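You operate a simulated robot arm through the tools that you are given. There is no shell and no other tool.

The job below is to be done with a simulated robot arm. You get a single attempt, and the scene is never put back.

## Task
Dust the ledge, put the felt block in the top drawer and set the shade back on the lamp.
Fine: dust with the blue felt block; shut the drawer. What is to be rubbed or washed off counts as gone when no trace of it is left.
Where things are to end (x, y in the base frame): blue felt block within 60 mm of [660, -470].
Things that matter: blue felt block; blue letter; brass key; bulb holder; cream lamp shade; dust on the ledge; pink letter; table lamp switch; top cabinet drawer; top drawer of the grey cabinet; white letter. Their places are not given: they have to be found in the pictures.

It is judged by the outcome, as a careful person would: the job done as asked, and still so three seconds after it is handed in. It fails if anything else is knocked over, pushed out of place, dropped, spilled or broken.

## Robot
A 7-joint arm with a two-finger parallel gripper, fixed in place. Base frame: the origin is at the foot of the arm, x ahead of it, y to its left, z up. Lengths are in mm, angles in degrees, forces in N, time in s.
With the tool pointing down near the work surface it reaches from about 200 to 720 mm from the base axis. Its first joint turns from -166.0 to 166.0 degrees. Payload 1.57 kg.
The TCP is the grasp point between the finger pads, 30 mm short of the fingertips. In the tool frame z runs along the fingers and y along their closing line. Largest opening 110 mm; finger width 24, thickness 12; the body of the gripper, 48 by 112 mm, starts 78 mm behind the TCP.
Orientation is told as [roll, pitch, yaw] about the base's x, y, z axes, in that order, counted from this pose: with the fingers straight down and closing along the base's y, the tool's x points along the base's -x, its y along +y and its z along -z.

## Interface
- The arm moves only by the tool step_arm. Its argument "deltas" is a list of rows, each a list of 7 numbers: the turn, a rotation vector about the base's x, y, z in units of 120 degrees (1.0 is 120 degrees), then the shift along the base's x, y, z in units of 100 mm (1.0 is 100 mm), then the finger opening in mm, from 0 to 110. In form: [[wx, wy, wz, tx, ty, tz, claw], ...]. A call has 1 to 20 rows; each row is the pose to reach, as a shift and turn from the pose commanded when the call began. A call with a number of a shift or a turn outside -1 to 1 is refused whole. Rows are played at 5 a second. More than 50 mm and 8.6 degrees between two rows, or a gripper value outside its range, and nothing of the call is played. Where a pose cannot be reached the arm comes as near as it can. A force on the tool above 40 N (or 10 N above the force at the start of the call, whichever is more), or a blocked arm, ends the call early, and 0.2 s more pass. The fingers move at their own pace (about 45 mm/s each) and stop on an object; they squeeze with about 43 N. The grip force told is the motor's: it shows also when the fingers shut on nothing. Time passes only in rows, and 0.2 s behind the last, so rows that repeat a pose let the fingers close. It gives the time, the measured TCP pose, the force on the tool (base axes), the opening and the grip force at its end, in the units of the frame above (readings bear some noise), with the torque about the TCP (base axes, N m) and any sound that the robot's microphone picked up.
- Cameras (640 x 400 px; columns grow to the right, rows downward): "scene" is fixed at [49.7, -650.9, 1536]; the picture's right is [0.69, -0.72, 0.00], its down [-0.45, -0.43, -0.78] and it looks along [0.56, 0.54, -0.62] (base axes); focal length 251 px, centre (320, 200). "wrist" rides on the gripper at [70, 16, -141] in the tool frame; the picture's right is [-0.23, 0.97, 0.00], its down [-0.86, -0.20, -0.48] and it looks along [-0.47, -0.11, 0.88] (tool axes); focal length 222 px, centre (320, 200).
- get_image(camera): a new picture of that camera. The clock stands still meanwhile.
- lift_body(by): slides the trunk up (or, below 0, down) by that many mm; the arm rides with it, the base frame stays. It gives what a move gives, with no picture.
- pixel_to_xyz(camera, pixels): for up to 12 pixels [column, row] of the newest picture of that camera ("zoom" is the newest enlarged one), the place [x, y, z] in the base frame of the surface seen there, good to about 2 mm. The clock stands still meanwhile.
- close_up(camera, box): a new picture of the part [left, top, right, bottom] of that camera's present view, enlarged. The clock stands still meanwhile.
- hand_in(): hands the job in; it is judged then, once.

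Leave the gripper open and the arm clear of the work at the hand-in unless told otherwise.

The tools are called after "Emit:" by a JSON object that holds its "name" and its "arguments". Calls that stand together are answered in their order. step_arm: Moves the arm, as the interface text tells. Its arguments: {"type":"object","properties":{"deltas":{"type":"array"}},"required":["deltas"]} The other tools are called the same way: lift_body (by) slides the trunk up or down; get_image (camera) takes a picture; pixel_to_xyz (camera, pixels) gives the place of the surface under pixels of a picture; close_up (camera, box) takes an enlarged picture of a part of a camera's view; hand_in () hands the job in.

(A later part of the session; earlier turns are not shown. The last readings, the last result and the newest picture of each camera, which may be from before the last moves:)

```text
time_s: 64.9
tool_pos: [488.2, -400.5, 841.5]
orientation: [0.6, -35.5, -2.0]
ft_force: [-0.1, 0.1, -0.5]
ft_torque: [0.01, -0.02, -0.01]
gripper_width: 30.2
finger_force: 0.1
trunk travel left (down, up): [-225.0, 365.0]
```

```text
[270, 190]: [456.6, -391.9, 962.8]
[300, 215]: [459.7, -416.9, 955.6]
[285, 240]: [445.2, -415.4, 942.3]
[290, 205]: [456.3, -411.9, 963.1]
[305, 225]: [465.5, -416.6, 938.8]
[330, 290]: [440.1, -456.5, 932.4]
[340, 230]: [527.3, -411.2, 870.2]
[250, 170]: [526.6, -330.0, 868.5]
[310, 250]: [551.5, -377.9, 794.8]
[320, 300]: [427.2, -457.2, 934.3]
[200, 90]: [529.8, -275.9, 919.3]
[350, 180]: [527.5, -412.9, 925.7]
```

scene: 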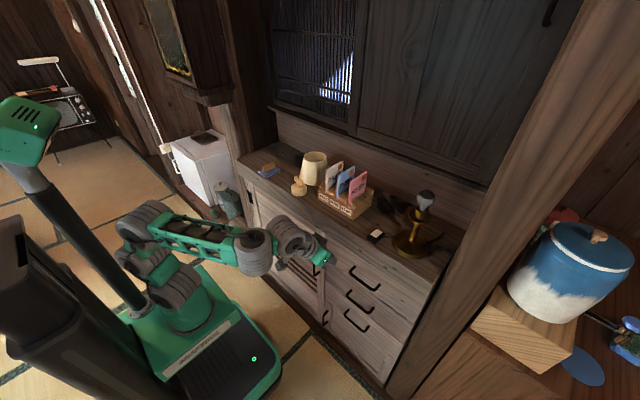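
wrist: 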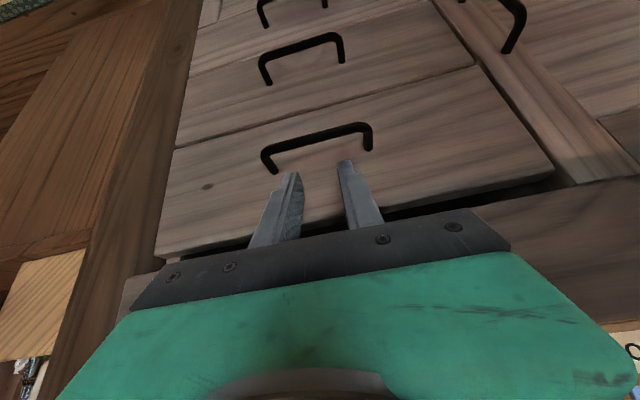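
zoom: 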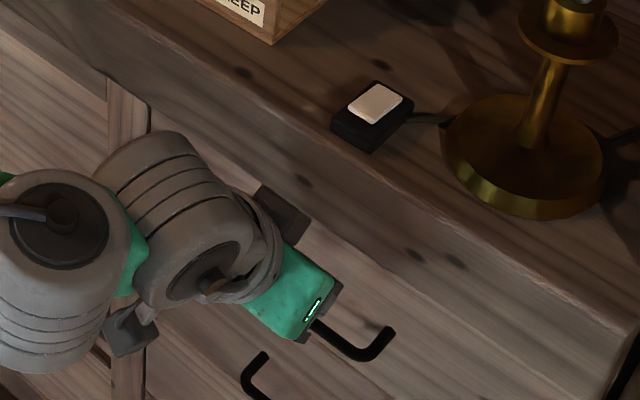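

The box will end up about 28 mm clear of the case front (x≈528). I'll slide the fingertips down behind the bar along the tool axis, in small steps.

Emit:
{"name": "step_arm", "arguments": {"deltas": [[0, 0, 0, 0.08, 0, -0.1, 30], [0, 0, 0, 0.16, 0, -0.21, 30], [0, 0, 0, 0.24, 0, -0.32, 30], [0, 0, 0, 0.24, 0, -0.32, 30]]}}

Emit:
{"name": "close_up", "arguments": {"camera": "wrist", "box": [230, 110, 410, 230]}}

```text
time_s: 65.9
tool_pos: [510.2, -400.8, 809.2]
orientation: [0.5, -35.4, -2.0]
ft_force: [0.3, -0.4, -0.3]
ft_torque: [0.02, -0.01, -0.01]
gripper_width: 30.1
finger_force: 0.2
trunk travel left (down, up): [-225.0, 365.0]
```

```text
3.33 times, centred on (320, 170) of wrist
```

zoom: 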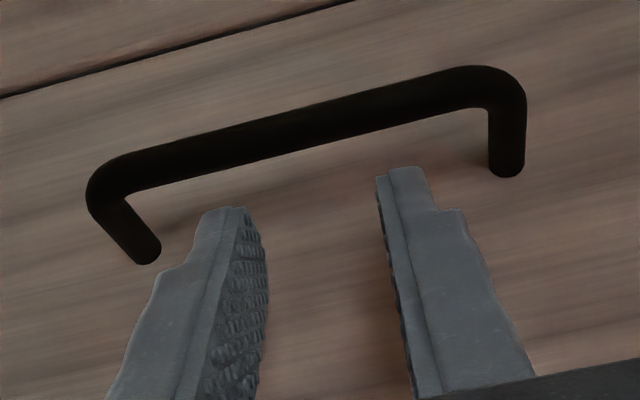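

The fingertips are just above the gap behind the bar, well between the legs. Continuing the insertion.

Emit:
{"name": "step_arm", "arguments": {"deltas": [[0, 0, 0, 0.06, 0, -0.08, 30], [0, 0, 0, 0.11, 0, -0.16, 30], [0, 0, 0, 0.11, 0, -0.16, 30]]}}

Emit:
{"name": "close_up", "arguments": {"camera": "wrist", "box": [230, 110, 410, 230]}}

```text
time_s: 66.7
tool_pos: [520.8, -399.6, 794.7]
orientation: [0.6, -35.4, -2.0]
ft_force: [-0.9, -0.9, 0.3]
ft_torque: [-0.01, -0.02, 0.03]
gripper_width: 30.0
finger_force: 0.1
trunk travel left (down, up): [-225.0, 365.0]
```

```text
3.33 times, centred on (320, 170) of wrist
```

zoom: 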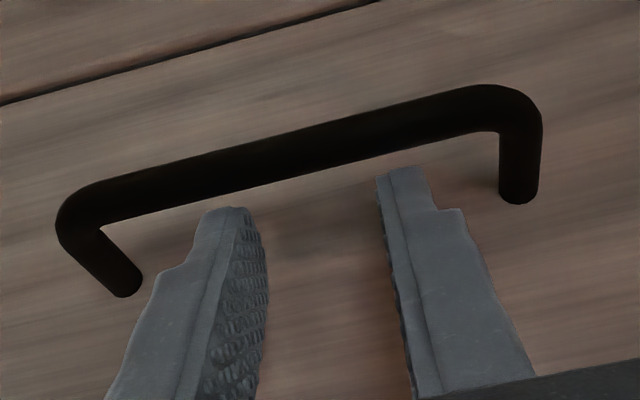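

No contact yet; the tips sit just behind and above the bar. I'll go 5 mm deeper, then make a short test pull of 30 mm along -x.

Emit:
{"name": "step_arm", "arguments": {"deltas": [[0, 0, 0, 0.02, 0, -0.05, 30], [0, 0, 0, 0.02, 0, -0.06, 30], [0, 0, 0, 0.02, 0, -0.06, 30]]}}

Emit:
{"name": "step_arm", "arguments": {"deltas": [[0, 0, 0, -0.05, 0, 0, 30], [0, 0, 0, -0.1, 0, 0, 30], [0, 0, 0, -0.15, 0, 0, 30], [0, 0, 0, -0.2, 0, 0, 30]]}}

Emit:
{"name": "get_image", "arguments": {"camera": "wrist"}}

```text
time_s: 67.5
tool_pos: [522.8, -400.0, 786.9]
orientation: [0.6, -35.4, -1.9]
ft_force: [-4.9, 1.1, 1.6]
ft_torque: [0.0, 0.02, 0.06]
gripper_width: 30.0
finger_force: 0.1
trunk travel left (down, up): [-225.0, 365.0]
```

```text
time_s: 68.5
tool_pos: [503.6, -399.6, 788.1]
orientation: [0.5, -35.4, -2.0]
ft_force: [1.0, 0.4, 0.5]
ft_torque: [0.01, -0.02, 0.03]
gripper_width: 29.0
finger_force: 0.0
trunk travel left (down, up): [-225.0, 365.0]
```

```text
taken
```

wrist: 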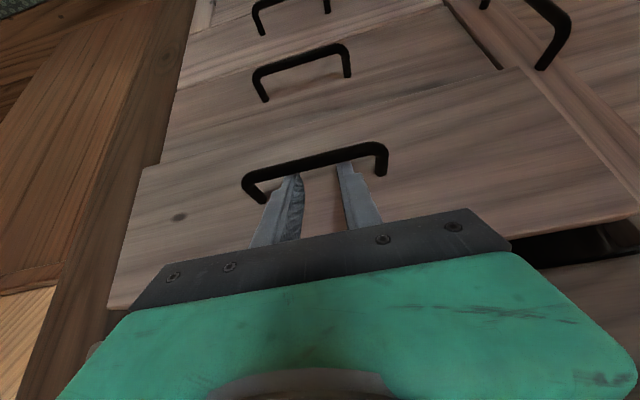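

The drawer is coming open with very little force (about 1 N), and the tips are hooked behind the bar. Pulling another 90 mm.

Emit:
{"name": "step_arm", "arguments": {"deltas": [[0, 0, 0, -0.15, 0, 0, 30], [0, 0, 0, -0.3, 0, 0, 30], [0, 0, 0, -0.45, 0, 0, 30], [0, 0, 0, -0.6, 0, 0, 30], [0, 0, 0, -0.75, 0, 0, 30], [0, 0, 0, -0.9, 0, 0, 30]]}}

Emit:
{"name": "get_image", "arguments": {"camera": "wrist"}}

Emit:
{"name": "get_image", "arguments": {"camera": "scene"}}

```text
time_s: 69.9
tool_pos: [413.0, -397.9, 787.4]
orientation: [0.8, -35.3, -2.1]
ft_force: [-3.0, 0.5, 0.3]
ft_torque: [0.03, 0.01, 0.04]
gripper_width: 30.1
finger_force: 0.0
trunk travel left (down, up): [-225.0, 365.0]
```

```text
taken
```

wrist: 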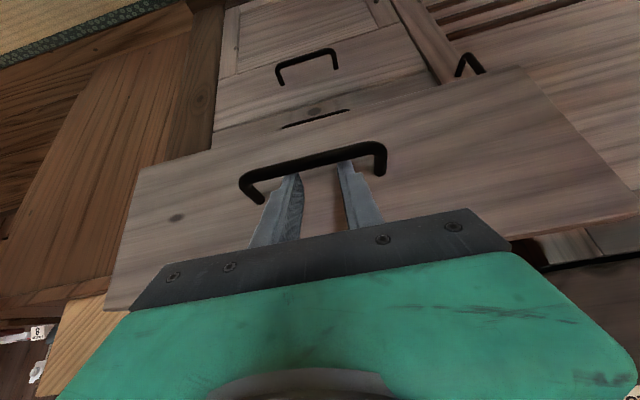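

```text
taken
```

scene: 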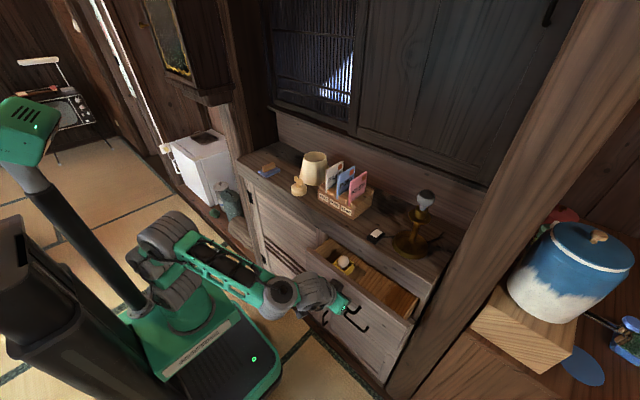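

The drawer is about 105 mm open, and there are things inside (a pale round item at the left, a slatted part at the right). Pulling another 80 mm, watching for the stop.

Emit:
{"name": "step_arm", "arguments": {"deltas": [[0, 0, 0, -0.15, 0, 0, 30], [0, 0, 0, -0.3, 0, 0, 30], [0, 0, 0, -0.45, 0, 0, 30], [0, 0, 0, -0.6, 0, 0, 30], [0, 0, 0, -0.75, 0, 0, 30]]}}

Emit:
{"name": "get_image", "arguments": {"camera": "scene"}}

Emit:
{"name": "close_up", "arguments": {"camera": "scene", "box": [296, 220, 440, 330]}}

```text
time_s: 71.1
tool_pos: [339.0, -399.9, 786.2]
orientation: [0.5, -35.3, -2.1]
ft_force: [0.2, -0.8, -1.3]
ft_torque: [-0.01, 0.02, 0.03]
gripper_width: 30.0
finger_force: 0.0
trunk travel left (down, up): [-225.0, 365.0]
```

```text
taken
```

scene: 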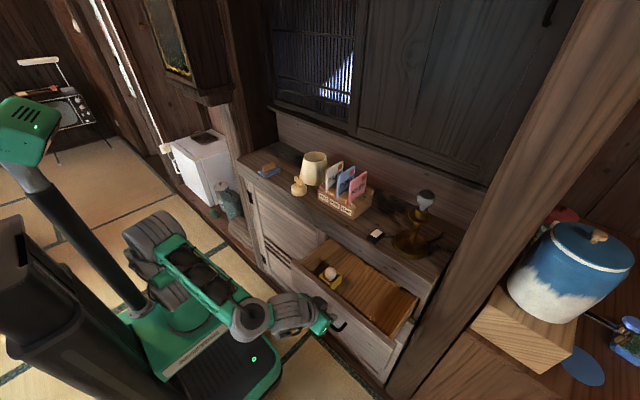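

```text
3.64 times, centred on (368, 275) of scene
```

zoom: 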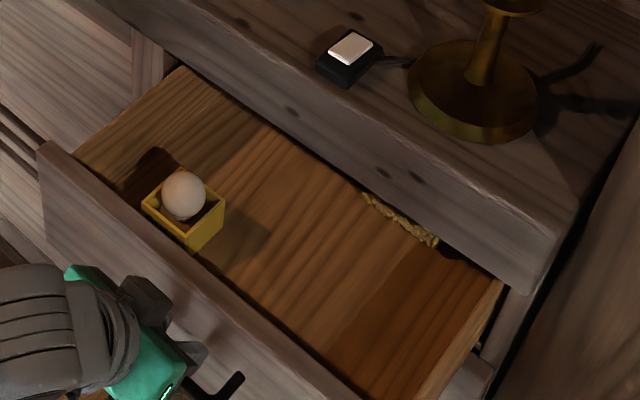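

The drawer is about 180 mm open. It holds a small yellow box with an egg at the left and a gold chain at the back. I'll measure the drawer's floor, walls, and these contents.

Emit:
{"name": "pixel_to_xyz", "arguments": {"camera": "zoom", "pixels": [[50, 150], [80, 160], [330, 385], [320, 300], [250, 300], [400, 300], [480, 290], [380, 200], [430, 240], [185, 195], [210, 240], [300, 340]]}}

Emit:
{"name": "pixel_to_xyz", "arguments": {"camera": "zoom", "pixels": [[440, 380], [500, 290], [350, 220], [145, 205], [225, 210], [190, 245], [370, 340], [330, 250], [560, 270], [450, 260], [420, 215], [365, 195]]}}

Emit:
{"name": "get_image", "arguments": {"camera": "wrist"}}

```text
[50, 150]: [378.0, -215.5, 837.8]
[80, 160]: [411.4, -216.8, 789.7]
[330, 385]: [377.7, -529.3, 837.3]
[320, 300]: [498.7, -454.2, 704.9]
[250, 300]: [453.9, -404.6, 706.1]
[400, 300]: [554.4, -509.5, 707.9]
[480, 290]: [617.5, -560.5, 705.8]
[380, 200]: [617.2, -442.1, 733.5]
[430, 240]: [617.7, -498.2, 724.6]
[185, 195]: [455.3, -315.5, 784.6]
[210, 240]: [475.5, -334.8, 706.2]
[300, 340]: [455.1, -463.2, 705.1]
```

```text
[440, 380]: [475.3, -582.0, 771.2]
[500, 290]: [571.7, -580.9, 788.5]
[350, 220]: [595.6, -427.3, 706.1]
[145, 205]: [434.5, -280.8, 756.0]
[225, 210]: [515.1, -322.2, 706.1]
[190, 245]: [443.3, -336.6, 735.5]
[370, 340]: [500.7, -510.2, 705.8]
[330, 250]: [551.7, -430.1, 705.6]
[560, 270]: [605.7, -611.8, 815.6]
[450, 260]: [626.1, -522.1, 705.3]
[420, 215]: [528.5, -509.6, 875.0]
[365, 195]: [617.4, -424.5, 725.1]
```

```text
taken
```

wrist: 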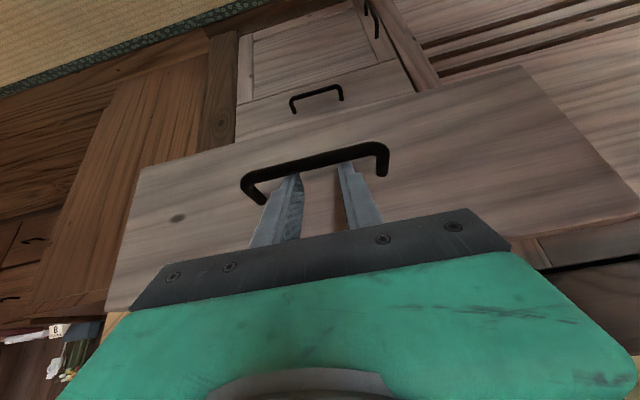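

Drawer floor is z≈705.5, front panel top z≈838, right wall y≈-581, with the egg box at y>-340. To gain room from the case front for a vertical drop, I'll pull 40 mm more.

Emit:
{"name": "step_arm", "arguments": {"deltas": [[0, 0, 0, -0.1, 0, 0, 30], [0, 0, 0, -0.2, 0, 0, 30], [0, 0, 0, -0.3, 0, 0, 30], [0, 0, 0, -0.4, 0, 0, 30], [0, 0, 0, -0.4, 0, 0, 30]]}}

Emit:
{"name": "get_image", "arguments": {"camera": "wrist"}}

Emit:
{"name": "pixel_to_xyz", "arguments": {"camera": "wrist", "pixels": [[310, 160], [320, 158], [220, 200], [450, 180], [200, 260], [180, 290]]}}

Emit:
{"name": "close_up", "arguments": {"camera": "scene", "box": [296, 220, 440, 330]}}

Emit:
{"name": "pixel_to_xyz", "arguments": {"camera": "zoom", "pixels": [[320, 300], [400, 230], [430, 250], [280, 370], [330, 398], [470, 290], [250, 330], [60, 200], [160, 250], [380, 190], [500, 340], [450, 380]]}}

```text
time_s: 72.3
tool_pos: [296.5, -399.4, 789.0]
orientation: [0.7, -35.4, -2.0]
ft_force: [0.2, 0.9, 0.3]
ft_torque: [-0.01, 0.0, -0.01]
gripper_width: 29.9
finger_force: 0.1
trunk travel left (down, up): [-225.0, 365.0]
```

```text
taken
```

wrist: 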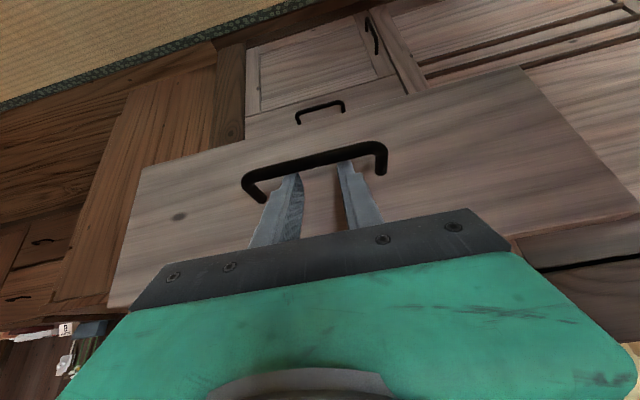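

```text
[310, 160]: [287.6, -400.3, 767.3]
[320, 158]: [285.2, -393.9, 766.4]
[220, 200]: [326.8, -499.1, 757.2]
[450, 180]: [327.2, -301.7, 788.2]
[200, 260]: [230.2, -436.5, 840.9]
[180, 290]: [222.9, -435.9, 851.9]
```

```text
3.64 times, centred on (368, 275) of scene
```

zoom: 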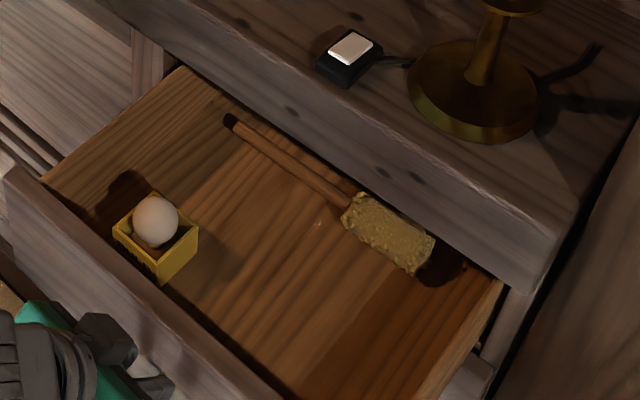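

```text
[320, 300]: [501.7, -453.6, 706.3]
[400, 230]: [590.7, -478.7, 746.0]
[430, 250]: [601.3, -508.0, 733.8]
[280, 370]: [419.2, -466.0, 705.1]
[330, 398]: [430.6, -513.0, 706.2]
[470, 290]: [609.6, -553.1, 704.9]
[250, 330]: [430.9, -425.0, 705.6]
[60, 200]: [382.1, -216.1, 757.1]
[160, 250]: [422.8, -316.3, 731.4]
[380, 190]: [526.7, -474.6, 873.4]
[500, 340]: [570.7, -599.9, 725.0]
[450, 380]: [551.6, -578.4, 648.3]
```

It's open about 224 mm, and the gold thing at the back is a small mallet (x≥570). The felt block's target in the open drawer is therefore (435.5,-470). Now I'll unhook: ease forward 3 mm, then withdraw along the tool axis and up.

Emit:
{"name": "step_arm", "arguments": {"deltas": [[0, 0, 0, 0.03, 0, 0, 30], [0, 0, 0, -0.04, 0, 0.1, 30], [0, 0, 0, -0.12, 0, 0.22, 30], [0, 0, 0, -0.24, 0, 0.4, 30], [0, 0, 0, -0.3, 0, 0.6, 30], [0, 0, 0, -0.3, 0, 0.8, 30], [0, 0, 0, -0.3, 0, 1.0, 30]]}}

Emit:
{"name": "get_image", "arguments": {"camera": "scene"}}

Emit:
{"name": "get_image", "arguments": {"camera": "wrist"}}

```text
time_s: 73.9
tool_pos: [266.8, -397.6, 886.8]
orientation: [0.6, -35.3, -2.0]
ft_force: [-0.1, -0.4, 0.2]
ft_torque: [0.0, 0.04, -0.02]
gripper_width: 30.0
finger_force: 0.0
trunk travel left (down, up): [-225.0, 365.0]
```

```text
taken
```

scene: 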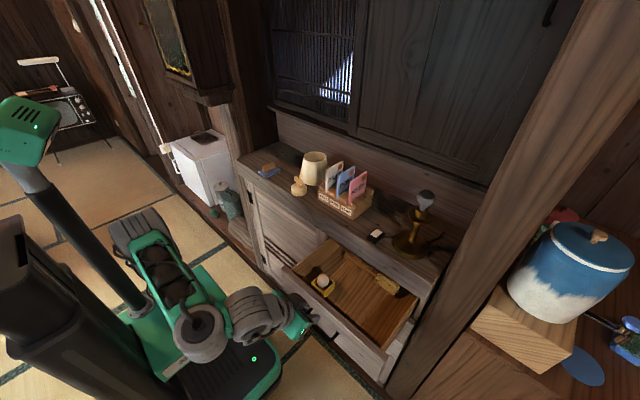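

```text
taken
```

wrist: 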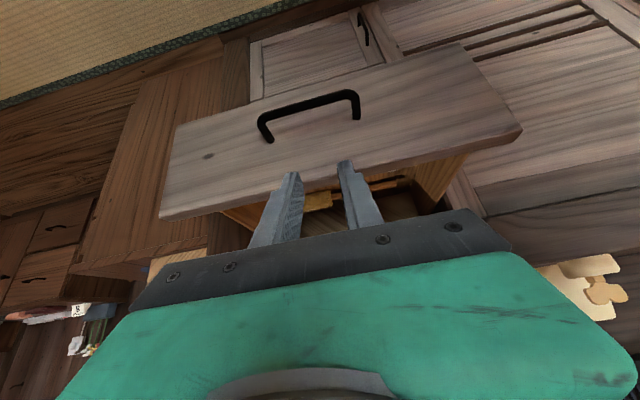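

Unhooked; the drawer stays open. I'll raise the trunk back up 300 mm, then turn the tool vertical and go to the felt block at about (569,151).

Emit:
{"name": "lift_body", "arguments": {"by": 300}}

Emit:
{"name": "step_arm", "arguments": {"deltas": [[0, 0.059, 0.003, 0.2, 0.2, 0.02, 60], [0, 0.118, 0.007, 0.4, 0.4, 0.04, 60], [0, 0.177, 0.01, 0.6, 0.6, 0.06, 60], [0, 0.236, 0.013, 0.8, 0.8, 0.06, 60], [0, 0.294, 0.017, 1.0, 1.0, 0.06, 60]]}}

Emit:
{"name": "step_arm", "arguments": {"deltas": [[0, 0, 0, 0.33, 0.33, 0, 60], [0, 0, 0, 0.66, 0.66, 0, 60], [0, 0, 0, 1.0, 1.0, 0, 60]]}}

Emit:
{"name": "step_arm", "arguments": {"deltas": [[0, 0, 0, 0.2, 0.33, 0, 60], [0, 0, 0, 0.4, 0.66, 0, 60], [0, 0, 0, 0.5, 1.0, 0, 60]]}}

Emit:
{"name": "step_arm", "arguments": {"deltas": [[0, 0, 0, 0.1, 0.33, 0, 60], [0, 0, 0, 0.2, 0.66, 0, 60], [0, 0, 0, 0.2, 1.0, 0, 60]]}}

Emit:
{"name": "step_arm", "arguments": {"deltas": [[0, 0, 0, 0.1, 0.33, 0, 60], [0, 0, 0, 0.2, 0.66, 0, 60], [0, 0, 0, 0.25, 1.0, 0, 60], [0, 0, 0, 0.25, 1.0, 0, 60]]}}

Emit:
{"name": "get_image", "arguments": {"camera": "wrist"}}

```text
time_s: 76.9
tool_pos: [265.3, -398.5, 1186.4]
orientation: [0.6, -35.4, -2.0]
ft_force: [0.5, 0.2, -0.5]
ft_torque: [0.01, -0.03, 0.02]
gripper_width: 30.1
finger_force: 0.1
trunk travel left (down, up): [-525.0, 65.0]
```

```text
time_s: 78.1
tool_pos: [364.7, -296.3, 1191.9]
orientation: [0.0, -0.1, 0.5]
ft_force: [0.4, 0.3, -1.0]
ft_torque: [-0.01, 0.02, 0.01]
gripper_width: 59.8
finger_force: 0.0
trunk travel left (down, up): [-525.0, 65.0]
```

```text
time_s: 78.9
tool_pos: [468.9, -197.0, 1193.8]
orientation: [0.0, -0.1, 0.3]
ft_force: [0.4, 0.7, 0.1]
ft_torque: [0.0, 0.04, -0.02]
gripper_width: 60.2
finger_force: 0.1
trunk travel left (down, up): [-525.0, 65.0]
```

```text
time_s: 79.7
tool_pos: [516.1, -96.8, 1193.3]
orientation: [0.1, 0.0, 0.3]
ft_force: [-0.1, 0.6, -0.4]
ft_torque: [0.02, 0.02, 0.02]
gripper_width: 60.0
finger_force: 0.1
trunk travel left (down, up): [-525.0, 65.0]
```

```text
time_s: 80.5
tool_pos: [536.1, 2.1, 1194.6]
orientation: [0.0, -0.1, 0.4]
ft_force: [0.6, 0.7, -0.8]
ft_torque: [-0.02, -0.01, -0.02]
gripper_width: 60.0
finger_force: 0.1
trunk travel left (down, up): [-525.0, 65.0]
```

```text
time_s: 81.5
tool_pos: [562.4, 101.9, 1192.8]
orientation: [0.0, -0.2, 0.3]
ft_force: [-0.5, 0.0, -0.5]
ft_torque: [-0.05, -0.02, 0.01]
gripper_width: 60.1
finger_force: 0.1
trunk travel left (down, up): [-525.0, 65.0]
```

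```text
taken
```

wrist: 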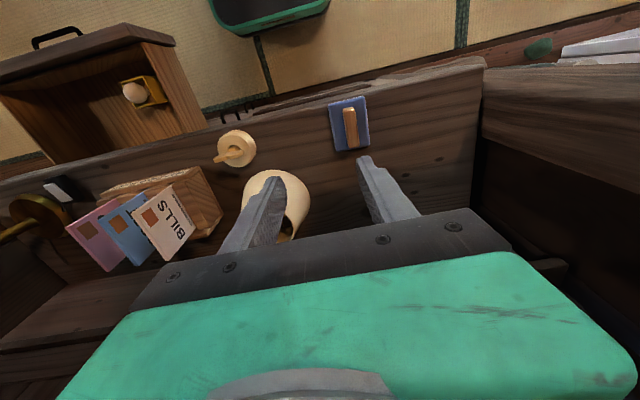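

Tool is vertical at (562,102,1193). The block is at (350,123) in the view. I'll zoom for its exact position and to recheck the ledge for dust.

Emit:
{"name": "close_up", "arguments": {"camera": "wrist", "box": [290, 60, 482, 180]}}

Emit:
{"name": "pixel_to_xyz", "arguments": {"camera": "zoom", "pixels": [[180, 165], [220, 160], [190, 290], [230, 285], [205, 220], [130, 140], [250, 125], [155, 305], [265, 290], [200, 280], [205, 170], [300, 200]]}}

```text
3.33 times, centred on (386, 120) of wrist
```

zoom: 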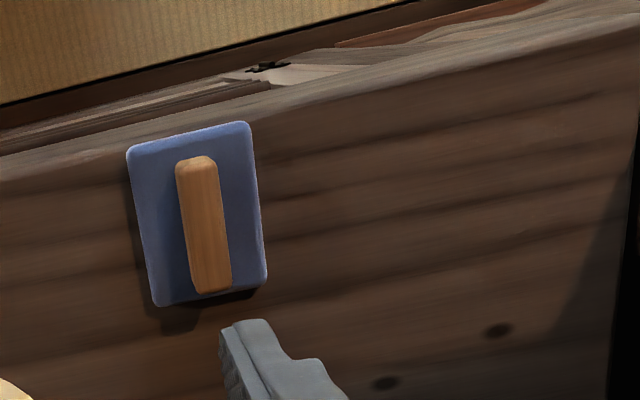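

```text
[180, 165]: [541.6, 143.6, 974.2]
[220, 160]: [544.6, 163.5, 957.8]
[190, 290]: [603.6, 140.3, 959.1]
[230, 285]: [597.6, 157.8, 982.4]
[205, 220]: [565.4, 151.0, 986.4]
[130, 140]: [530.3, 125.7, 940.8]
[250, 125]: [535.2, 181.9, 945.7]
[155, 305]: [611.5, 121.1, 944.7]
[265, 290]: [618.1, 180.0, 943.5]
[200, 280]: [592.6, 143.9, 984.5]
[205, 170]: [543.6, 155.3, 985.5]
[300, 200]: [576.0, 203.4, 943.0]
```

Handle centre is (569,151), top z≈986. Moving over it and descending to z≈992 so the tips stay just above the felt.

Emit:
{"name": "step_arm", "arguments": {"deltas": [[0, 0, 0, 0.066, 0.25, -0.1, 60], [0, 0, 0, 0.066, 0.49, -0.3, 60], [0, 0, 0, 0.066, 0.49, -0.6, 60], [0, 0, 0, 0.066, 0.49, -1.0, 60], [0, 0, 0, 0.066, 0.49, -1.0, 60]]}}

Emit:
{"name": "step_arm", "arguments": {"deltas": [[0, 0, 0, 0, 0, -0.25, 60], [0, 0, 0, 0, 0, -0.5, 60], [0, 0, 0, 0, 0, -0.75, 60], [0, 0, 0, 0, 0, -0.9, 60], [0, 0, 0, 0, 0, -0.9, 60]]}}

Emit:
{"name": "close_up", "arguments": {"camera": "wrist", "box": [220, 80, 420, 220]}}

```text
time_s: 82.7
tool_pos: [569.8, 151.0, 1092.6]
orientation: [0.0, -0.1, 0.4]
ft_force: [0.1, 0.3, 0.4]
ft_torque: [-0.03, 0.0, 0.01]
gripper_width: 59.9
finger_force: 0.0
trunk travel left (down, up): [-525.0, 65.0]
```

```text
time_s: 83.9
tool_pos: [568.3, 149.6, 1001.3]
orientation: [0.0, -0.1, 0.3]
ft_force: [-0.1, 0.3, 0.2]
ft_torque: [-0.04, 0.02, -0.01]
gripper_width: 60.0
finger_force: 0.1
trunk travel left (down, up): [-525.0, 65.0]
```

```text
2.86 times, centred on (320, 150) of wrist
```

zoom: 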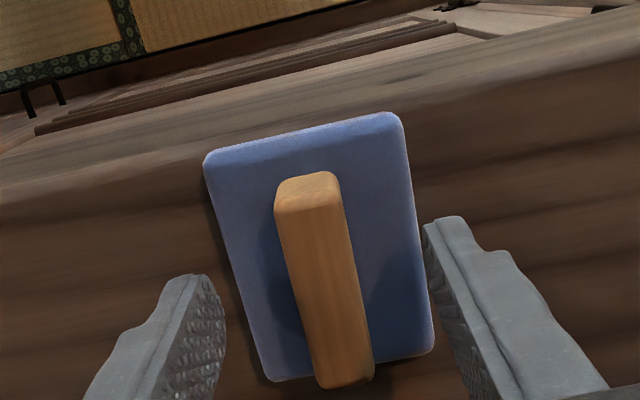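

The fingers straddle the grip. Lowering 9 mm and closing.

Emit:
{"name": "step_arm", "arguments": {"deltas": [[0, 0, 0, 0.005, 0.01, -0.05, 60], [0, 0, 0, 0.005, 0.01, -0.09, 60], [0, 0, 0, 0.005, 0.01, -0.09, 40], [0, 0, 0, 0.005, 0.01, -0.09, 20], [0, 0, 0, 0.005, 0.01, -0.09, 5], [0, 0, 0, 0.005, 0.01, -0.09, 5], [0, 0, 0, 0.005, 0.01, -0.09, 5]]}}

Emit:
{"name": "close_up", "arguments": {"camera": "wrist", "box": [220, 80, 420, 220]}}

```text
time_s: 85.5
tool_pos: [567.6, 151.2, 993.0]
orientation: [0.1, -0.1, 0.3]
ft_force: [0.2, 0.4, 1.0]
ft_torque: [-0.02, -0.02, 0.03]
gripper_width: 16.8
finger_force: 31.8
trunk travel left (down, up): [-525.0, 65.0]
```

```text
2.86 times, centred on (320, 150) of wrist
```

zoom: 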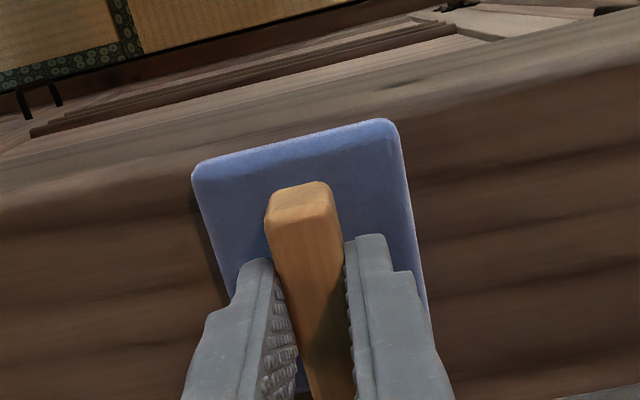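

Gripped (16.8 mm). I'll lift it 90 mm and look at the ledge underneath.

Emit:
{"name": "step_arm", "arguments": {"deltas": [[0, 0, 0, 0, 0, 0.1, 5], [0, 0, 0, 0, 0, 0.35, 5], [0, 0, 0, 0, 0, 0.65, 5], [0, 0, 0, 0, 0, 1.0, 5], [0, 0, 0, -0.02, 0, 1.0, 5]]}}

Emit:
{"name": "close_up", "arguments": {"camera": "scene", "box": [226, 140, 306, 190]}}

Emit:
{"name": "close_up", "arguments": {"camera": "wrist", "box": [160, 40, 480, 240]}}

```text
time_s: 86.7
tool_pos: [564.5, 150.2, 1092.1]
orientation: [0.0, -0.1, 0.3]
ft_force: [-0.2, 0.5, -0.5]
ft_torque: [-0.05, 0.0, 0.02]
gripper_width: 16.8
finger_force: 31.7
trunk travel left (down, up): [-525.0, 65.0]
```

```text
8.00 times, centred on (266, 165) of scene
```

zoom: 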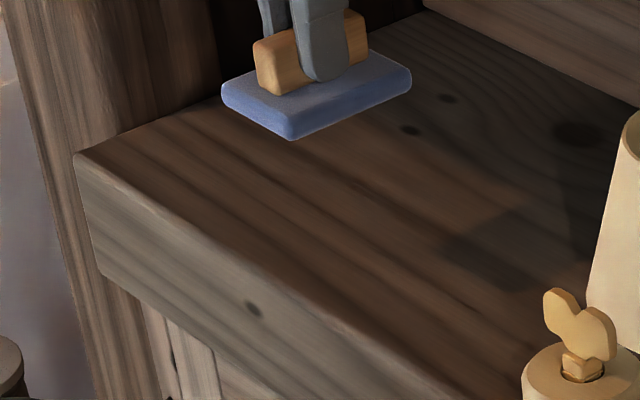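

```text
2.00 times, centred on (320, 140) of wrist
```

zoom: 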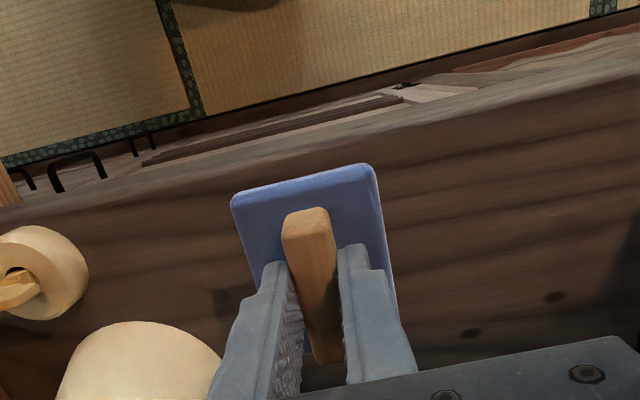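

The ledge is clean with no dust visible. Now I'll carry the block at z≈1150 along x≈450–500 (in front of the key and letters) toward the open drawer.

Emit:
{"name": "step_arm", "arguments": {"deltas": [[0, 0, 0, -0.15, -0.1, 0.3, 5], [0, 0, 0, -0.35, -0.4, 0.6, 5], [0, 0, 0, -0.5, -0.7, 0.6, 5], [0, 0, 0, -0.64, -1.0, 0.6, 5]]}}

Emit:
{"name": "step_arm", "arguments": {"deltas": [[0, 0, 0, -0.03, -0.33, 0, 5], [0, 0, 0, -0.06, -0.66, 0, 5], [0, 0, 0, -0.1, -1.0, 0, 5]]}}

Emit:
{"name": "step_arm", "arguments": {"deltas": [[0, 0, 0, -0.03, -0.33, 0, 5], [0, 0, 0, -0.06, -0.66, 0, 5], [0, 0, 0, -0.1, -1.0, 0, 5]]}}

Emit:
{"name": "step_arm", "arguments": {"deltas": [[0, 0, 0, -0.03, -0.33, 0, 5], [0, 0, 0, -0.06, -0.66, 0, 5], [0, 0, 0, -0.1, -1.0, 0, 5]]}}

Emit:
{"name": "step_arm", "arguments": {"deltas": [[0, 0, 0, -0.07, -0.33, 0, 5], [0, 0, 0, -0.14, -0.66, 0, 5], [0, 0, 0, -0.2, -1.0, 0, 5]]}}

Emit:
{"name": "step_arm", "arguments": {"deltas": [[0, 0, 0, -0.05, -0.33, 0, 5], [0, 0, 0, -0.1, -0.66, 0, 5], [0, 0, 0, -0.15, -1.0, 0, 5], [0, 0, 0, -0.15, -1.0, 0, 5]]}}

Emit:
{"name": "get_image", "arguments": {"camera": "scene"}}

Emit:
{"name": "get_image", "arguments": {"camera": "wrist"}}

```text
time_s: 87.7
tool_pos: [503.3, 50.7, 1153.4]
orientation: [0.0, -0.1, 0.3]
ft_force: [0.0, 0.3, -0.6]
ft_torque: [0.0, -0.01, -0.03]
gripper_width: 16.6
finger_force: 31.8
trunk travel left (down, up): [-525.0, 65.0]
```

```text
time_s: 88.5
tool_pos: [490.4, -47.6, 1156.0]
orientation: [0.0, -0.1, 0.3]
ft_force: [1.0, -0.2, -0.6]
ft_torque: [0.04, 0.02, 0.01]
gripper_width: 17.1
finger_force: 32.4
trunk travel left (down, up): [-525.0, 65.0]
```

```text
time_s: 89.3
tool_pos: [483.6, -148.8, 1155.9]
orientation: [0.0, -0.1, 0.3]
ft_force: [0.6, 0.0, -0.7]
ft_torque: [-0.02, -0.01, -0.03]
gripper_width: 17.0
finger_force: 31.8
trunk travel left (down, up): [-525.0, 65.0]
```

```text
time_s: 90.1
tool_pos: [471.3, -251.5, 1153.7]
orientation: [0.0, -0.1, 0.3]
ft_force: [-0.2, -0.1, -1.3]
ft_torque: [0.01, 0.0, -0.03]
gripper_width: 17.0
finger_force: 31.5
trunk travel left (down, up): [-525.0, 65.0]
```

```text
time_s: 90.9
tool_pos: [448.4, -353.1, 1153.9]
orientation: [0.0, -0.1, 0.2]
ft_force: [0.5, -0.7, -0.4]
ft_torque: [0.0, -0.02, 0.01]
gripper_width: 16.9
finger_force: 31.7
trunk travel left (down, up): [-525.0, 65.0]
```

```text
time_s: 91.9
tool_pos: [435.6, -449.3, 1154.4]
orientation: [0.1, -0.1, 0.4]
ft_force: [0.4, 0.6, 0.3]
ft_torque: [0.01, 0.0, 0.02]
gripper_width: 16.7
finger_force: 32.0
trunk travel left (down, up): [-525.0, 65.0]
```

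```text
taken
```

scene: 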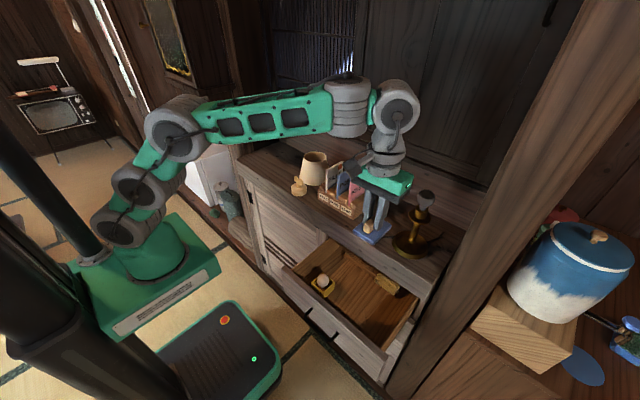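

```text
taken
```

wrist: 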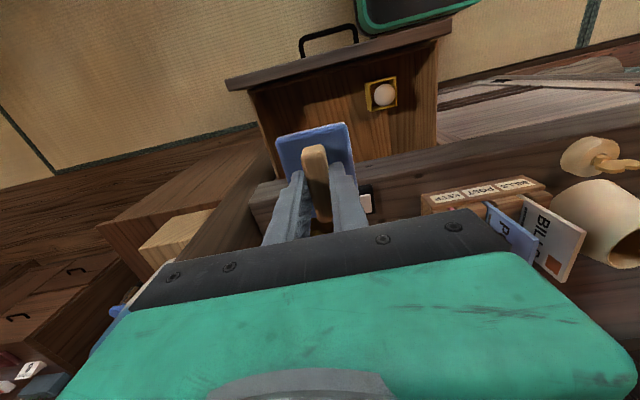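

I'm over the drawer. I'll shift to y=-470, x≈434, then lower the trunk 300 mm so the block drops straight down into the drawer opening.

Emit:
{"name": "step_arm", "arguments": {"deltas": [[0, 0, 0, -0.01, -0.1, 0, 5], [0, 0, 0, -0.015, -0.205, 0, 5], [0, 0, 0, -0.015, -0.205, 0, 5]]}}

Emit:
{"name": "lift_body", "arguments": {"by": -270}}

Emit:
{"name": "get_image", "arguments": {"camera": "scene"}}

Emit:
{"name": "get_image", "arguments": {"camera": "wrist"}}

```text
time_s: 92.7
tool_pos: [434.5, -468.8, 1153.1]
orientation: [0.0, -0.2, 0.4]
ft_force: [0.3, 0.0, -0.6]
ft_torque: [-0.02, 0.01, -0.02]
gripper_width: 16.7
finger_force: 32.3
trunk travel left (down, up): [-525.0, 65.0]
```

```text
time_s: 95.4
tool_pos: [434.9, -469.6, 884.5]
orientation: [-0.1, -0.1, 0.2]
ft_force: [-0.1, -0.8, -1.1]
ft_torque: [0.0, -0.01, -0.01]
gripper_width: 17.1
finger_force: 32.0
trunk travel left (down, up): [-255.0, 335.0]
```

```text
taken
```

scene: 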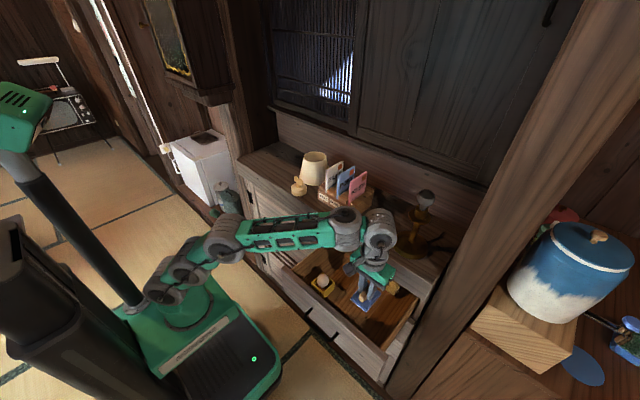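

```text
taken
```

wrist: 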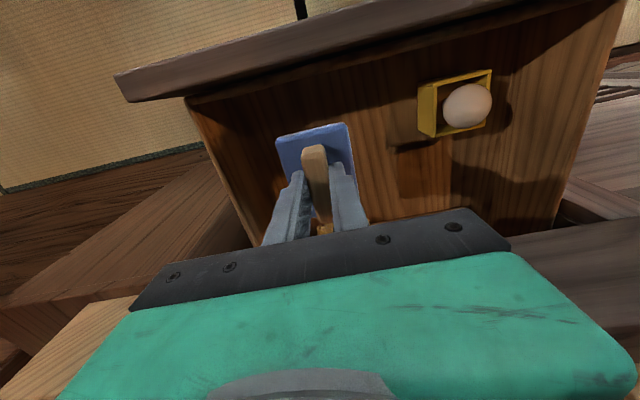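

The block is above the clear middle-right area, with the egg box well to the side. Lowering 100 mm, then the last 30 mm slowly while watching the force.

Emit:
{"name": "step_arm", "arguments": {"deltas": [[0, 0, 0, 0, 0, -0.25, 5], [0, 0, 0, 0, 0, -0.5, 5], [0, 0, 0, 0, 0, -0.75, 5], [0, 0, 0, 0, 0, -1.0, 5], [0, 0, 0, 0, 0, -1.0, 5]]}}

Emit:
{"name": "step_arm", "arguments": {"deltas": [[0, 0, 0, 0, 0, -0.1, 5], [0, 0, 0, 0, 0, -0.2, 5], [0, 0, 0, 0, 0, -0.26, 5], [0, 0, 0, 0, 0, -0.3, 5], [0, 0, 0, 0, 0, -0.3, 5]]}}

Emit:
{"name": "get_image", "arguments": {"camera": "wrist"}}

Emit:
{"name": "close_up", "arguments": {"camera": "scene", "box": [280, 190, 440, 340]}}

```text
time_s: 96.6
tool_pos: [438.1, -468.5, 783.1]
orientation: [0.1, -0.1, 0.3]
ft_force: [-0.1, -0.5, -1.0]
ft_torque: [-0.01, -0.01, -0.05]
gripper_width: 16.8
finger_force: 32.0
trunk travel left (down, up): [-255.0, 335.0]
```

```text
time_s: 97.8
tool_pos: [435.8, -469.1, 754.2]
orientation: [0.0, -0.1, 0.3]
ft_force: [0.2, -0.2, -1.2]
ft_torque: [0.04, 0.02, 0.04]
gripper_width: 17.0
finger_force: 31.7
trunk travel left (down, up): [-255.0, 335.0]
```

```text
taken
```

wrist: 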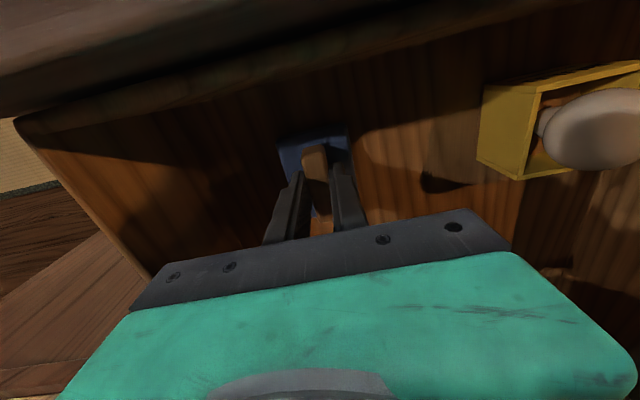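

```text
2.67 times, centred on (360, 265) of scene
```

zoom: 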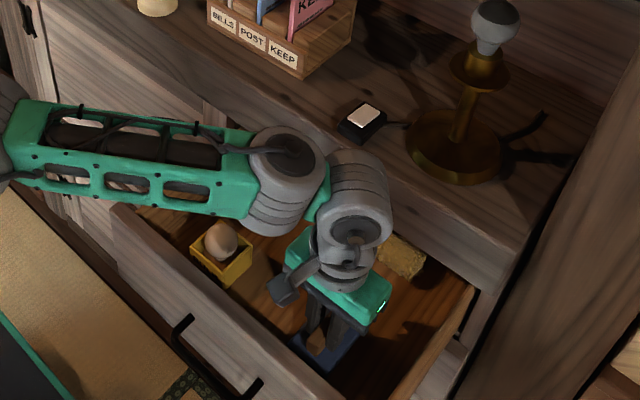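

Not quite touching yet (force ≈ -1 N). Lowering 2–3 mm more to set it on the floor.

Emit:
{"name": "step_arm", "arguments": {"deltas": [[0, 0, 0, 0, 0, -0.01, 5], [0, 0, 0, 0, 0, -0.02, 5], [0, 0, 0, 0, 0, -0.02, 5]]}}

```text
time_s: 98.6
tool_pos: [435.4, -468.0, 752.8]
orientation: [0.0, -0.2, 0.3]
ft_force: [-1.2, 1.7, 8.0]
ft_torque: [0.05, 0.11, -0.03]
gripper_width: 16.9
finger_force: 31.8
trunk travel left (down, up): [-255.0, 335.0]
```

The upward force of 8 N shows the block is on the drawer floor. Opening the fingers, then rising straight up.

Emit:
{"name": "step_arm", "arguments": {"deltas": [[0, 0, 0, 0, 0, 0.01, 15], [0, 0, 0, 0, 0, 0.01, 30], [0, 0, 0, 0, 0, 0.01, 50], [0, 0, 0, 0, 0, 0.01, 50], [0, 0, 0, 0, 0, 0.01, 50]]}}

Emit:
{"name": "step_arm", "arguments": {"deltas": [[0, 0, 0, 0, 0, 0.2, 50], [0, 0, 0, 0, 0, 0.45, 50], [0, 0, 0, 0, 0, 0.7, 50], [0, 0, 0, 0, 0, 1.0, 50], [0, 0, 0, 0, 0, 1.0, 50]]}}

Emit:
{"name": "get_image", "arguments": {"camera": "wrist"}}

```text
time_s: 99.8
tool_pos: [435.0, -468.5, 753.0]
orientation: [0.0, -0.1, 0.3]
ft_force: [0.2, 0.9, 0.0]
ft_torque: [-0.02, 0.0, 0.02]
gripper_width: 50.2
finger_force: 0.0
trunk travel left (down, up): [-255.0, 335.0]
```

```text
time_s: 101.0
tool_pos: [436.9, -466.1, 856.0]
orientation: [0.0, 0.0, 0.2]
ft_force: [-0.8, -0.4, -0.2]
ft_torque: [0.0, 0.01, 0.02]
gripper_width: 50.2
finger_force: 0.0
trunk travel left (down, up): [-255.0, 335.0]
```

```text
taken
```

wrist: 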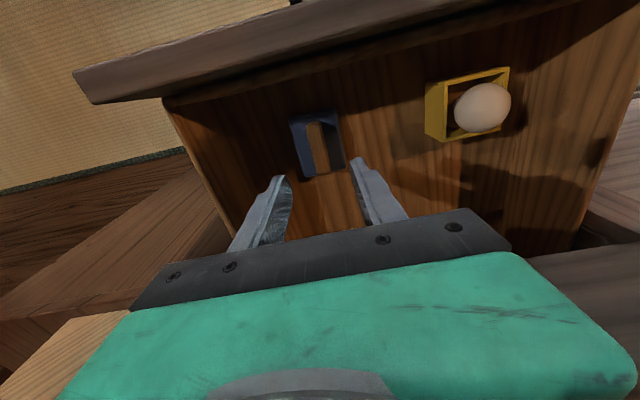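

The block rests on the drawer floor. I'll verify its position relative to the drawer front.

Emit:
{"name": "pixel_to_xyz", "arguments": {"camera": "wrist", "pixels": [[318, 145], [300, 120], [337, 117], [307, 172], [200, 75], [200, 92], [400, 40], [160, 80]]}}

Emit:
{"name": "get_image", "arguments": {"camera": "scene"}}

```text
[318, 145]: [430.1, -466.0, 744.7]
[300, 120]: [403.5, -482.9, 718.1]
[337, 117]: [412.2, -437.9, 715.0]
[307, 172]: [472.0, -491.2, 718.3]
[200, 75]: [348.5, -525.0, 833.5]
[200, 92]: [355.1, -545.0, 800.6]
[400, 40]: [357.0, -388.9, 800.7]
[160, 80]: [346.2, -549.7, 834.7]
```

```text
taken
```

scene: 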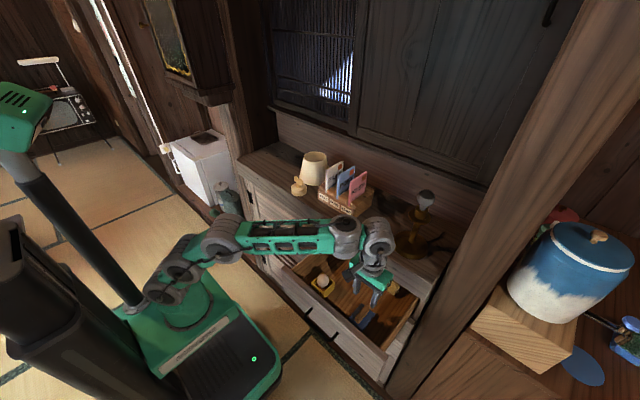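

The block is at about (437,-468) in the open drawer, i.e. (661,-468) once shut. I'll rise, back off in front of the drawer while pitching the tool to about 55°, to push the front panel closed with closed fingertips.

Emit:
{"name": "step_arm", "arguments": {"deltas": [[0, 0, 0, 0, 0, 0.35, 30], [0, 0, 0, 0, 0, 0.7, 10], [0, 0, 0, 0, 0, 1.0, 0]]}}

Emit:
{"name": "step_arm", "arguments": {"deltas": [[0, -0.058, 0, -0.25, 0.16, 0, 0], [0, -0.115, 0, -0.5, 0.33, 0, 0], [0, -0.173, 0, -0.75, 0.5, 0, 0], [0, -0.23, 0, -1.0, 0.66, 0, 0]]}}

Emit:
{"name": "step_arm", "arguments": {"deltas": [[0, -0.058, 0, -0.25, 0, 0, 0], [0, -0.115, 0, -0.5, 0, 0, 0], [0, -0.173, 0, -0.75, 0, 0, 0], [0, -0.23, 0, -1.0, 0, 0, 0], [0, -0.23, 0, -1.0, 0, 0, 0]]}}

Emit:
{"name": "get_image", "arguments": {"camera": "wrist"}}

Emit:
{"name": "get_image", "arguments": {"camera": "scene"}}

```text
time_s: 101.8
tool_pos: [430.6, -465.8, 951.5]
orientation: [0.0, 0.0, 0.2]
ft_force: [-0.3, 0.4, -0.4]
ft_torque: [0.01, 0.03, 0.0]
gripper_width: 0.0
finger_force: 9.2
out of reach, approached as far as the arm can: row 3
trunk travel left (down, up): [-255.0, 335.0]
```

```text
time_s: 102.8
tool_pos: [330.7, -400.3, 950.3]
orientation: [-0.3, -27.9, 0.4]
ft_force: [-0.6, 0.0, -0.1]
ft_torque: [-0.01, -0.03, -0.03]
gripper_width: 0.0
finger_force: 21.2
trunk travel left (down, up): [-255.0, 335.0]
```

```text
time_s: 104.0
tool_pos: [314.5, -353.6, 990.3]
orientation: [-3.8, -32.9, -0.2]
ft_force: [0.1, -0.9, 0.9]
ft_torque: [0.03, -0.01, 0.0]
gripper_width: 0.0
finger_force: 21.7
out of reach, approached as far as the arm can: row 1, 2, 3, 4, 5
trunk travel left (down, up): [-255.0, 335.0]
```

```text
taken
```

wrist: 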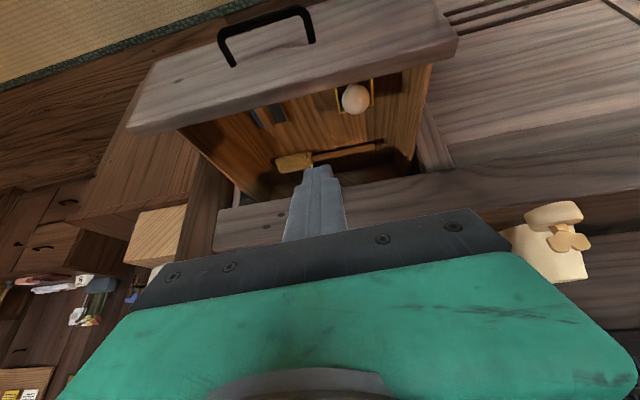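

```text
taken
```

scene: 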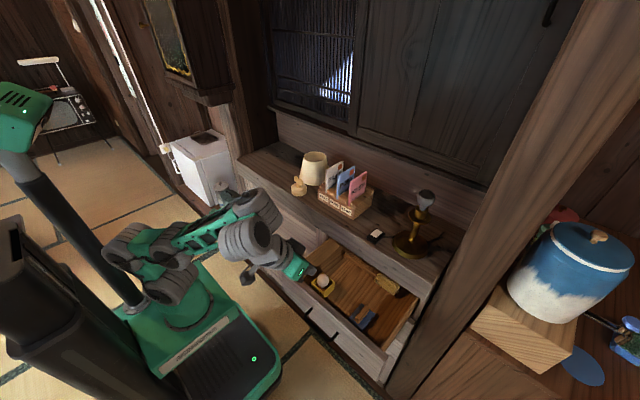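

The arm is too low relative to the tool here. I'll raise the trunk 200 mm, then bring the tool back and down to the start of the push.

Emit:
{"name": "lift_body", "arguments": {"by": 200}}

Emit:
{"name": "step_arm", "arguments": {"deltas": [[0, 0, 0, 0, -0.1, -0.25, 0], [0, 0, 0, 0, -0.2, -0.5, 0], [0, 0, 0, -0.1, -0.3, -0.75, 0], [0, 0, 0, -0.2, -0.45, -1.0, 0], [0, 0, 0, -0.2, -0.45, -1.0, 0]]}}

```text
time_s: 106.2
tool_pos: [314.7, -351.6, 1190.4]
orientation: [-3.7, -33.0, -0.2]
ft_force: [-0.2, 0.0, -0.2]
ft_torque: [0.0, 0.03, -0.02]
gripper_width: 0.0
finger_force: 21.6
trunk travel left (down, up): [-455.0, 135.0]
```

```text
time_s: 107.4
tool_pos: [274.9, -387.1, 1155.1]
orientation: [-3.7, -30.2, -0.3]
ft_force: [0.4, 0.2, -0.8]
ft_torque: [0.0, 0.0, -0.01]
gripper_width: 0.2
finger_force: 21.2
out of reach, approached as far as the arm can: row 1, 2, 3, 4, 5
trunk travel left (down, up): [-455.0, 135.0]
```

It's still limited in this posture. I'll look at the arm to understand which configuration it is stuck in.

Emit:
{"name": "get_image", "arguments": {"camera": "scene"}}

Emit:
{"name": "close_up", "arguments": {"camera": "scene", "box": [60, 110, 380, 310]}}

```text
taken
```

scene: 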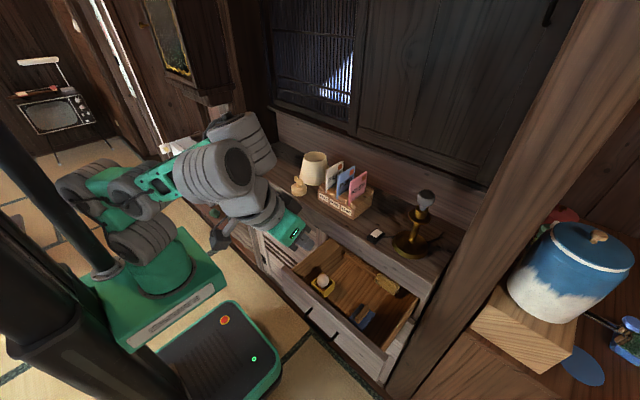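

```text
2.00 times, centred on (220, 210) of scene
```

zoom: 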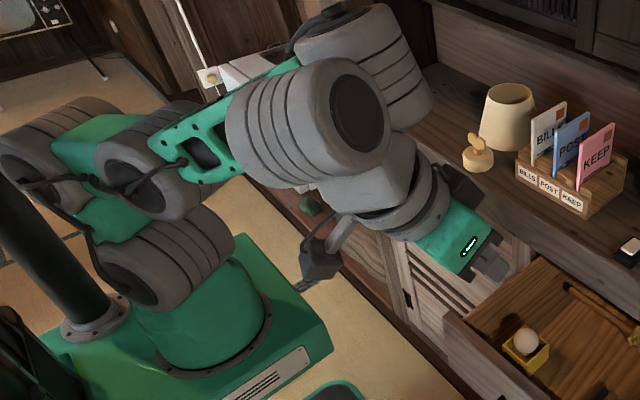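

The elbow has folded into an awkward shape. I'll move the tool outward and up to unfold it, with the tool back to vertical, then come in again.

Emit:
{"name": "step_arm", "arguments": {"deltas": [[0.008, 0.06, 0, 0.25, 0.2, 0.2, 0], [0.016, 0.12, 0, 0.5, 0.4, 0.4, 0], [0.024, 0.18, 0, 0.75, 0.6, 0.6, 0], [0.03, 0.25, 0, 1.0, 0.8, 0.8, 0], [0.03, 0.25, 0, 1.0, 0.8, 0.8, 0]]}}

Emit:
{"name": "step_arm", "arguments": {"deltas": [[0, 0, 0, 0.25, 0.0, 0.2, 0], [0, 0, 0, 0.5, 0.0, 0.4, 0], [0, 0, 0, 0.75, 0.0, 0.6, 0], [0, 0, 0, 1.0, 0, 0.6, 0], [0, 0, 0, 1.0, 0, 0.6, 0]]}}

Emit:
{"name": "get_image", "arguments": {"camera": "scene"}}

```text
time_s: 108.6
tool_pos: [376.5, -308.6, 1235.3]
orientation: [-0.3, -2.9, -1.2]
ft_force: [-0.9, 0.3, 0.7]
ft_torque: [-0.02, 0.02, 0.0]
gripper_width: 0.0
finger_force: 21.2
trunk travel left (down, up): [-455.0, 135.0]
```

```text
time_s: 109.8
tool_pos: [460.6, -298.3, 1269.4]
orientation: [-0.4, -2.9, -1.2]
ft_force: [0.3, 0.3, -0.2]
ft_torque: [0.01, 0.02, -0.02]
gripper_width: 0.0
finger_force: 21.9
out of reach, approached as far as the arm can: row 3, 4, 5
trunk travel left (down, up): [-455.0, 135.0]
```

```text
taken
```

scene: 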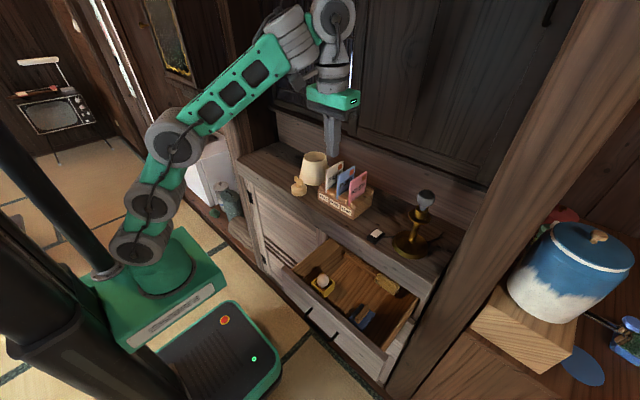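

Good posture again. I'll raise the trunk to the top position, come down with the tool pitched 45° at x≈460, and only then lower the trunk and back off in front of the drawer.

Emit:
{"name": "lift_body", "arguments": {"by": 70}}

Emit:
{"name": "step_arm", "arguments": {"deltas": [[0, -0.05, 0, 0, -0.1, -0.25, 0], [0, -0.1, 0, 0, -0.2, -0.5, 0], [0, -0.15, 0, 0, -0.3, -0.75, 0], [0, -0.2, 0, 0, -0.4, -1.0, 0], [0, -0.25, 0, 0, -0.5, -1.0, 0]]}}

Emit:
{"name": "step_arm", "arguments": {"deltas": [[0, -0.04, 0, 0, 0, -0.25, 0], [0, -0.08, 0, 0, 0, -0.5, 0], [0, -0.11, 0, 0, 0, -0.75, 0], [0, -0.11, 0, 0, 0, -1.0, 0], [0, -0.11, 0, 0, 0, -1.0, 0]]}}

Emit:
{"name": "get_image", "arguments": {"camera": "scene"}}

```text
time_s: 110.9
tool_pos: [461.1, -297.7, 1339.6]
orientation: [-0.4, -2.8, -1.2]
ft_force: [0.3, -0.3, 0.0]
ft_torque: [0.0, 0.0, 0.0]
gripper_width: 0.2
finger_force: 21.3
trunk travel left (down, up): [-525.0, 65.0]
```

```text
time_s: 112.1
tool_pos: [460.1, -359.0, 1275.8]
orientation: [0.9, -32.1, -1.4]
ft_force: [-0.5, 0.1, 0.4]
ft_torque: [0.01, 0.02, -0.02]
gripper_width: 0.1
finger_force: 21.4
out of reach, approached as far as the arm can: row 4, 5
trunk travel left (down, up): [-525.0, 65.0]
```

```text
time_s: 113.3
tool_pos: [514.8, -424.3, 1280.8]
orientation: [-0.5, -38.5, -1.8]
ft_force: [1.2, -0.9, -0.5]
ft_torque: [0.11, 0.03, 0.07]
gripper_width: 0.0
finger_force: 21.5
out of reach, approached as far as the arm can: row 1, 2, 3, 4, 5
trunk travel left (down, up): [-525.0, 65.0]
```

```text
taken
```

scene: 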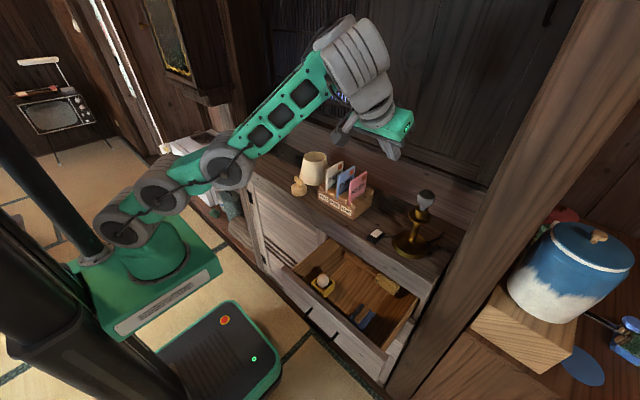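

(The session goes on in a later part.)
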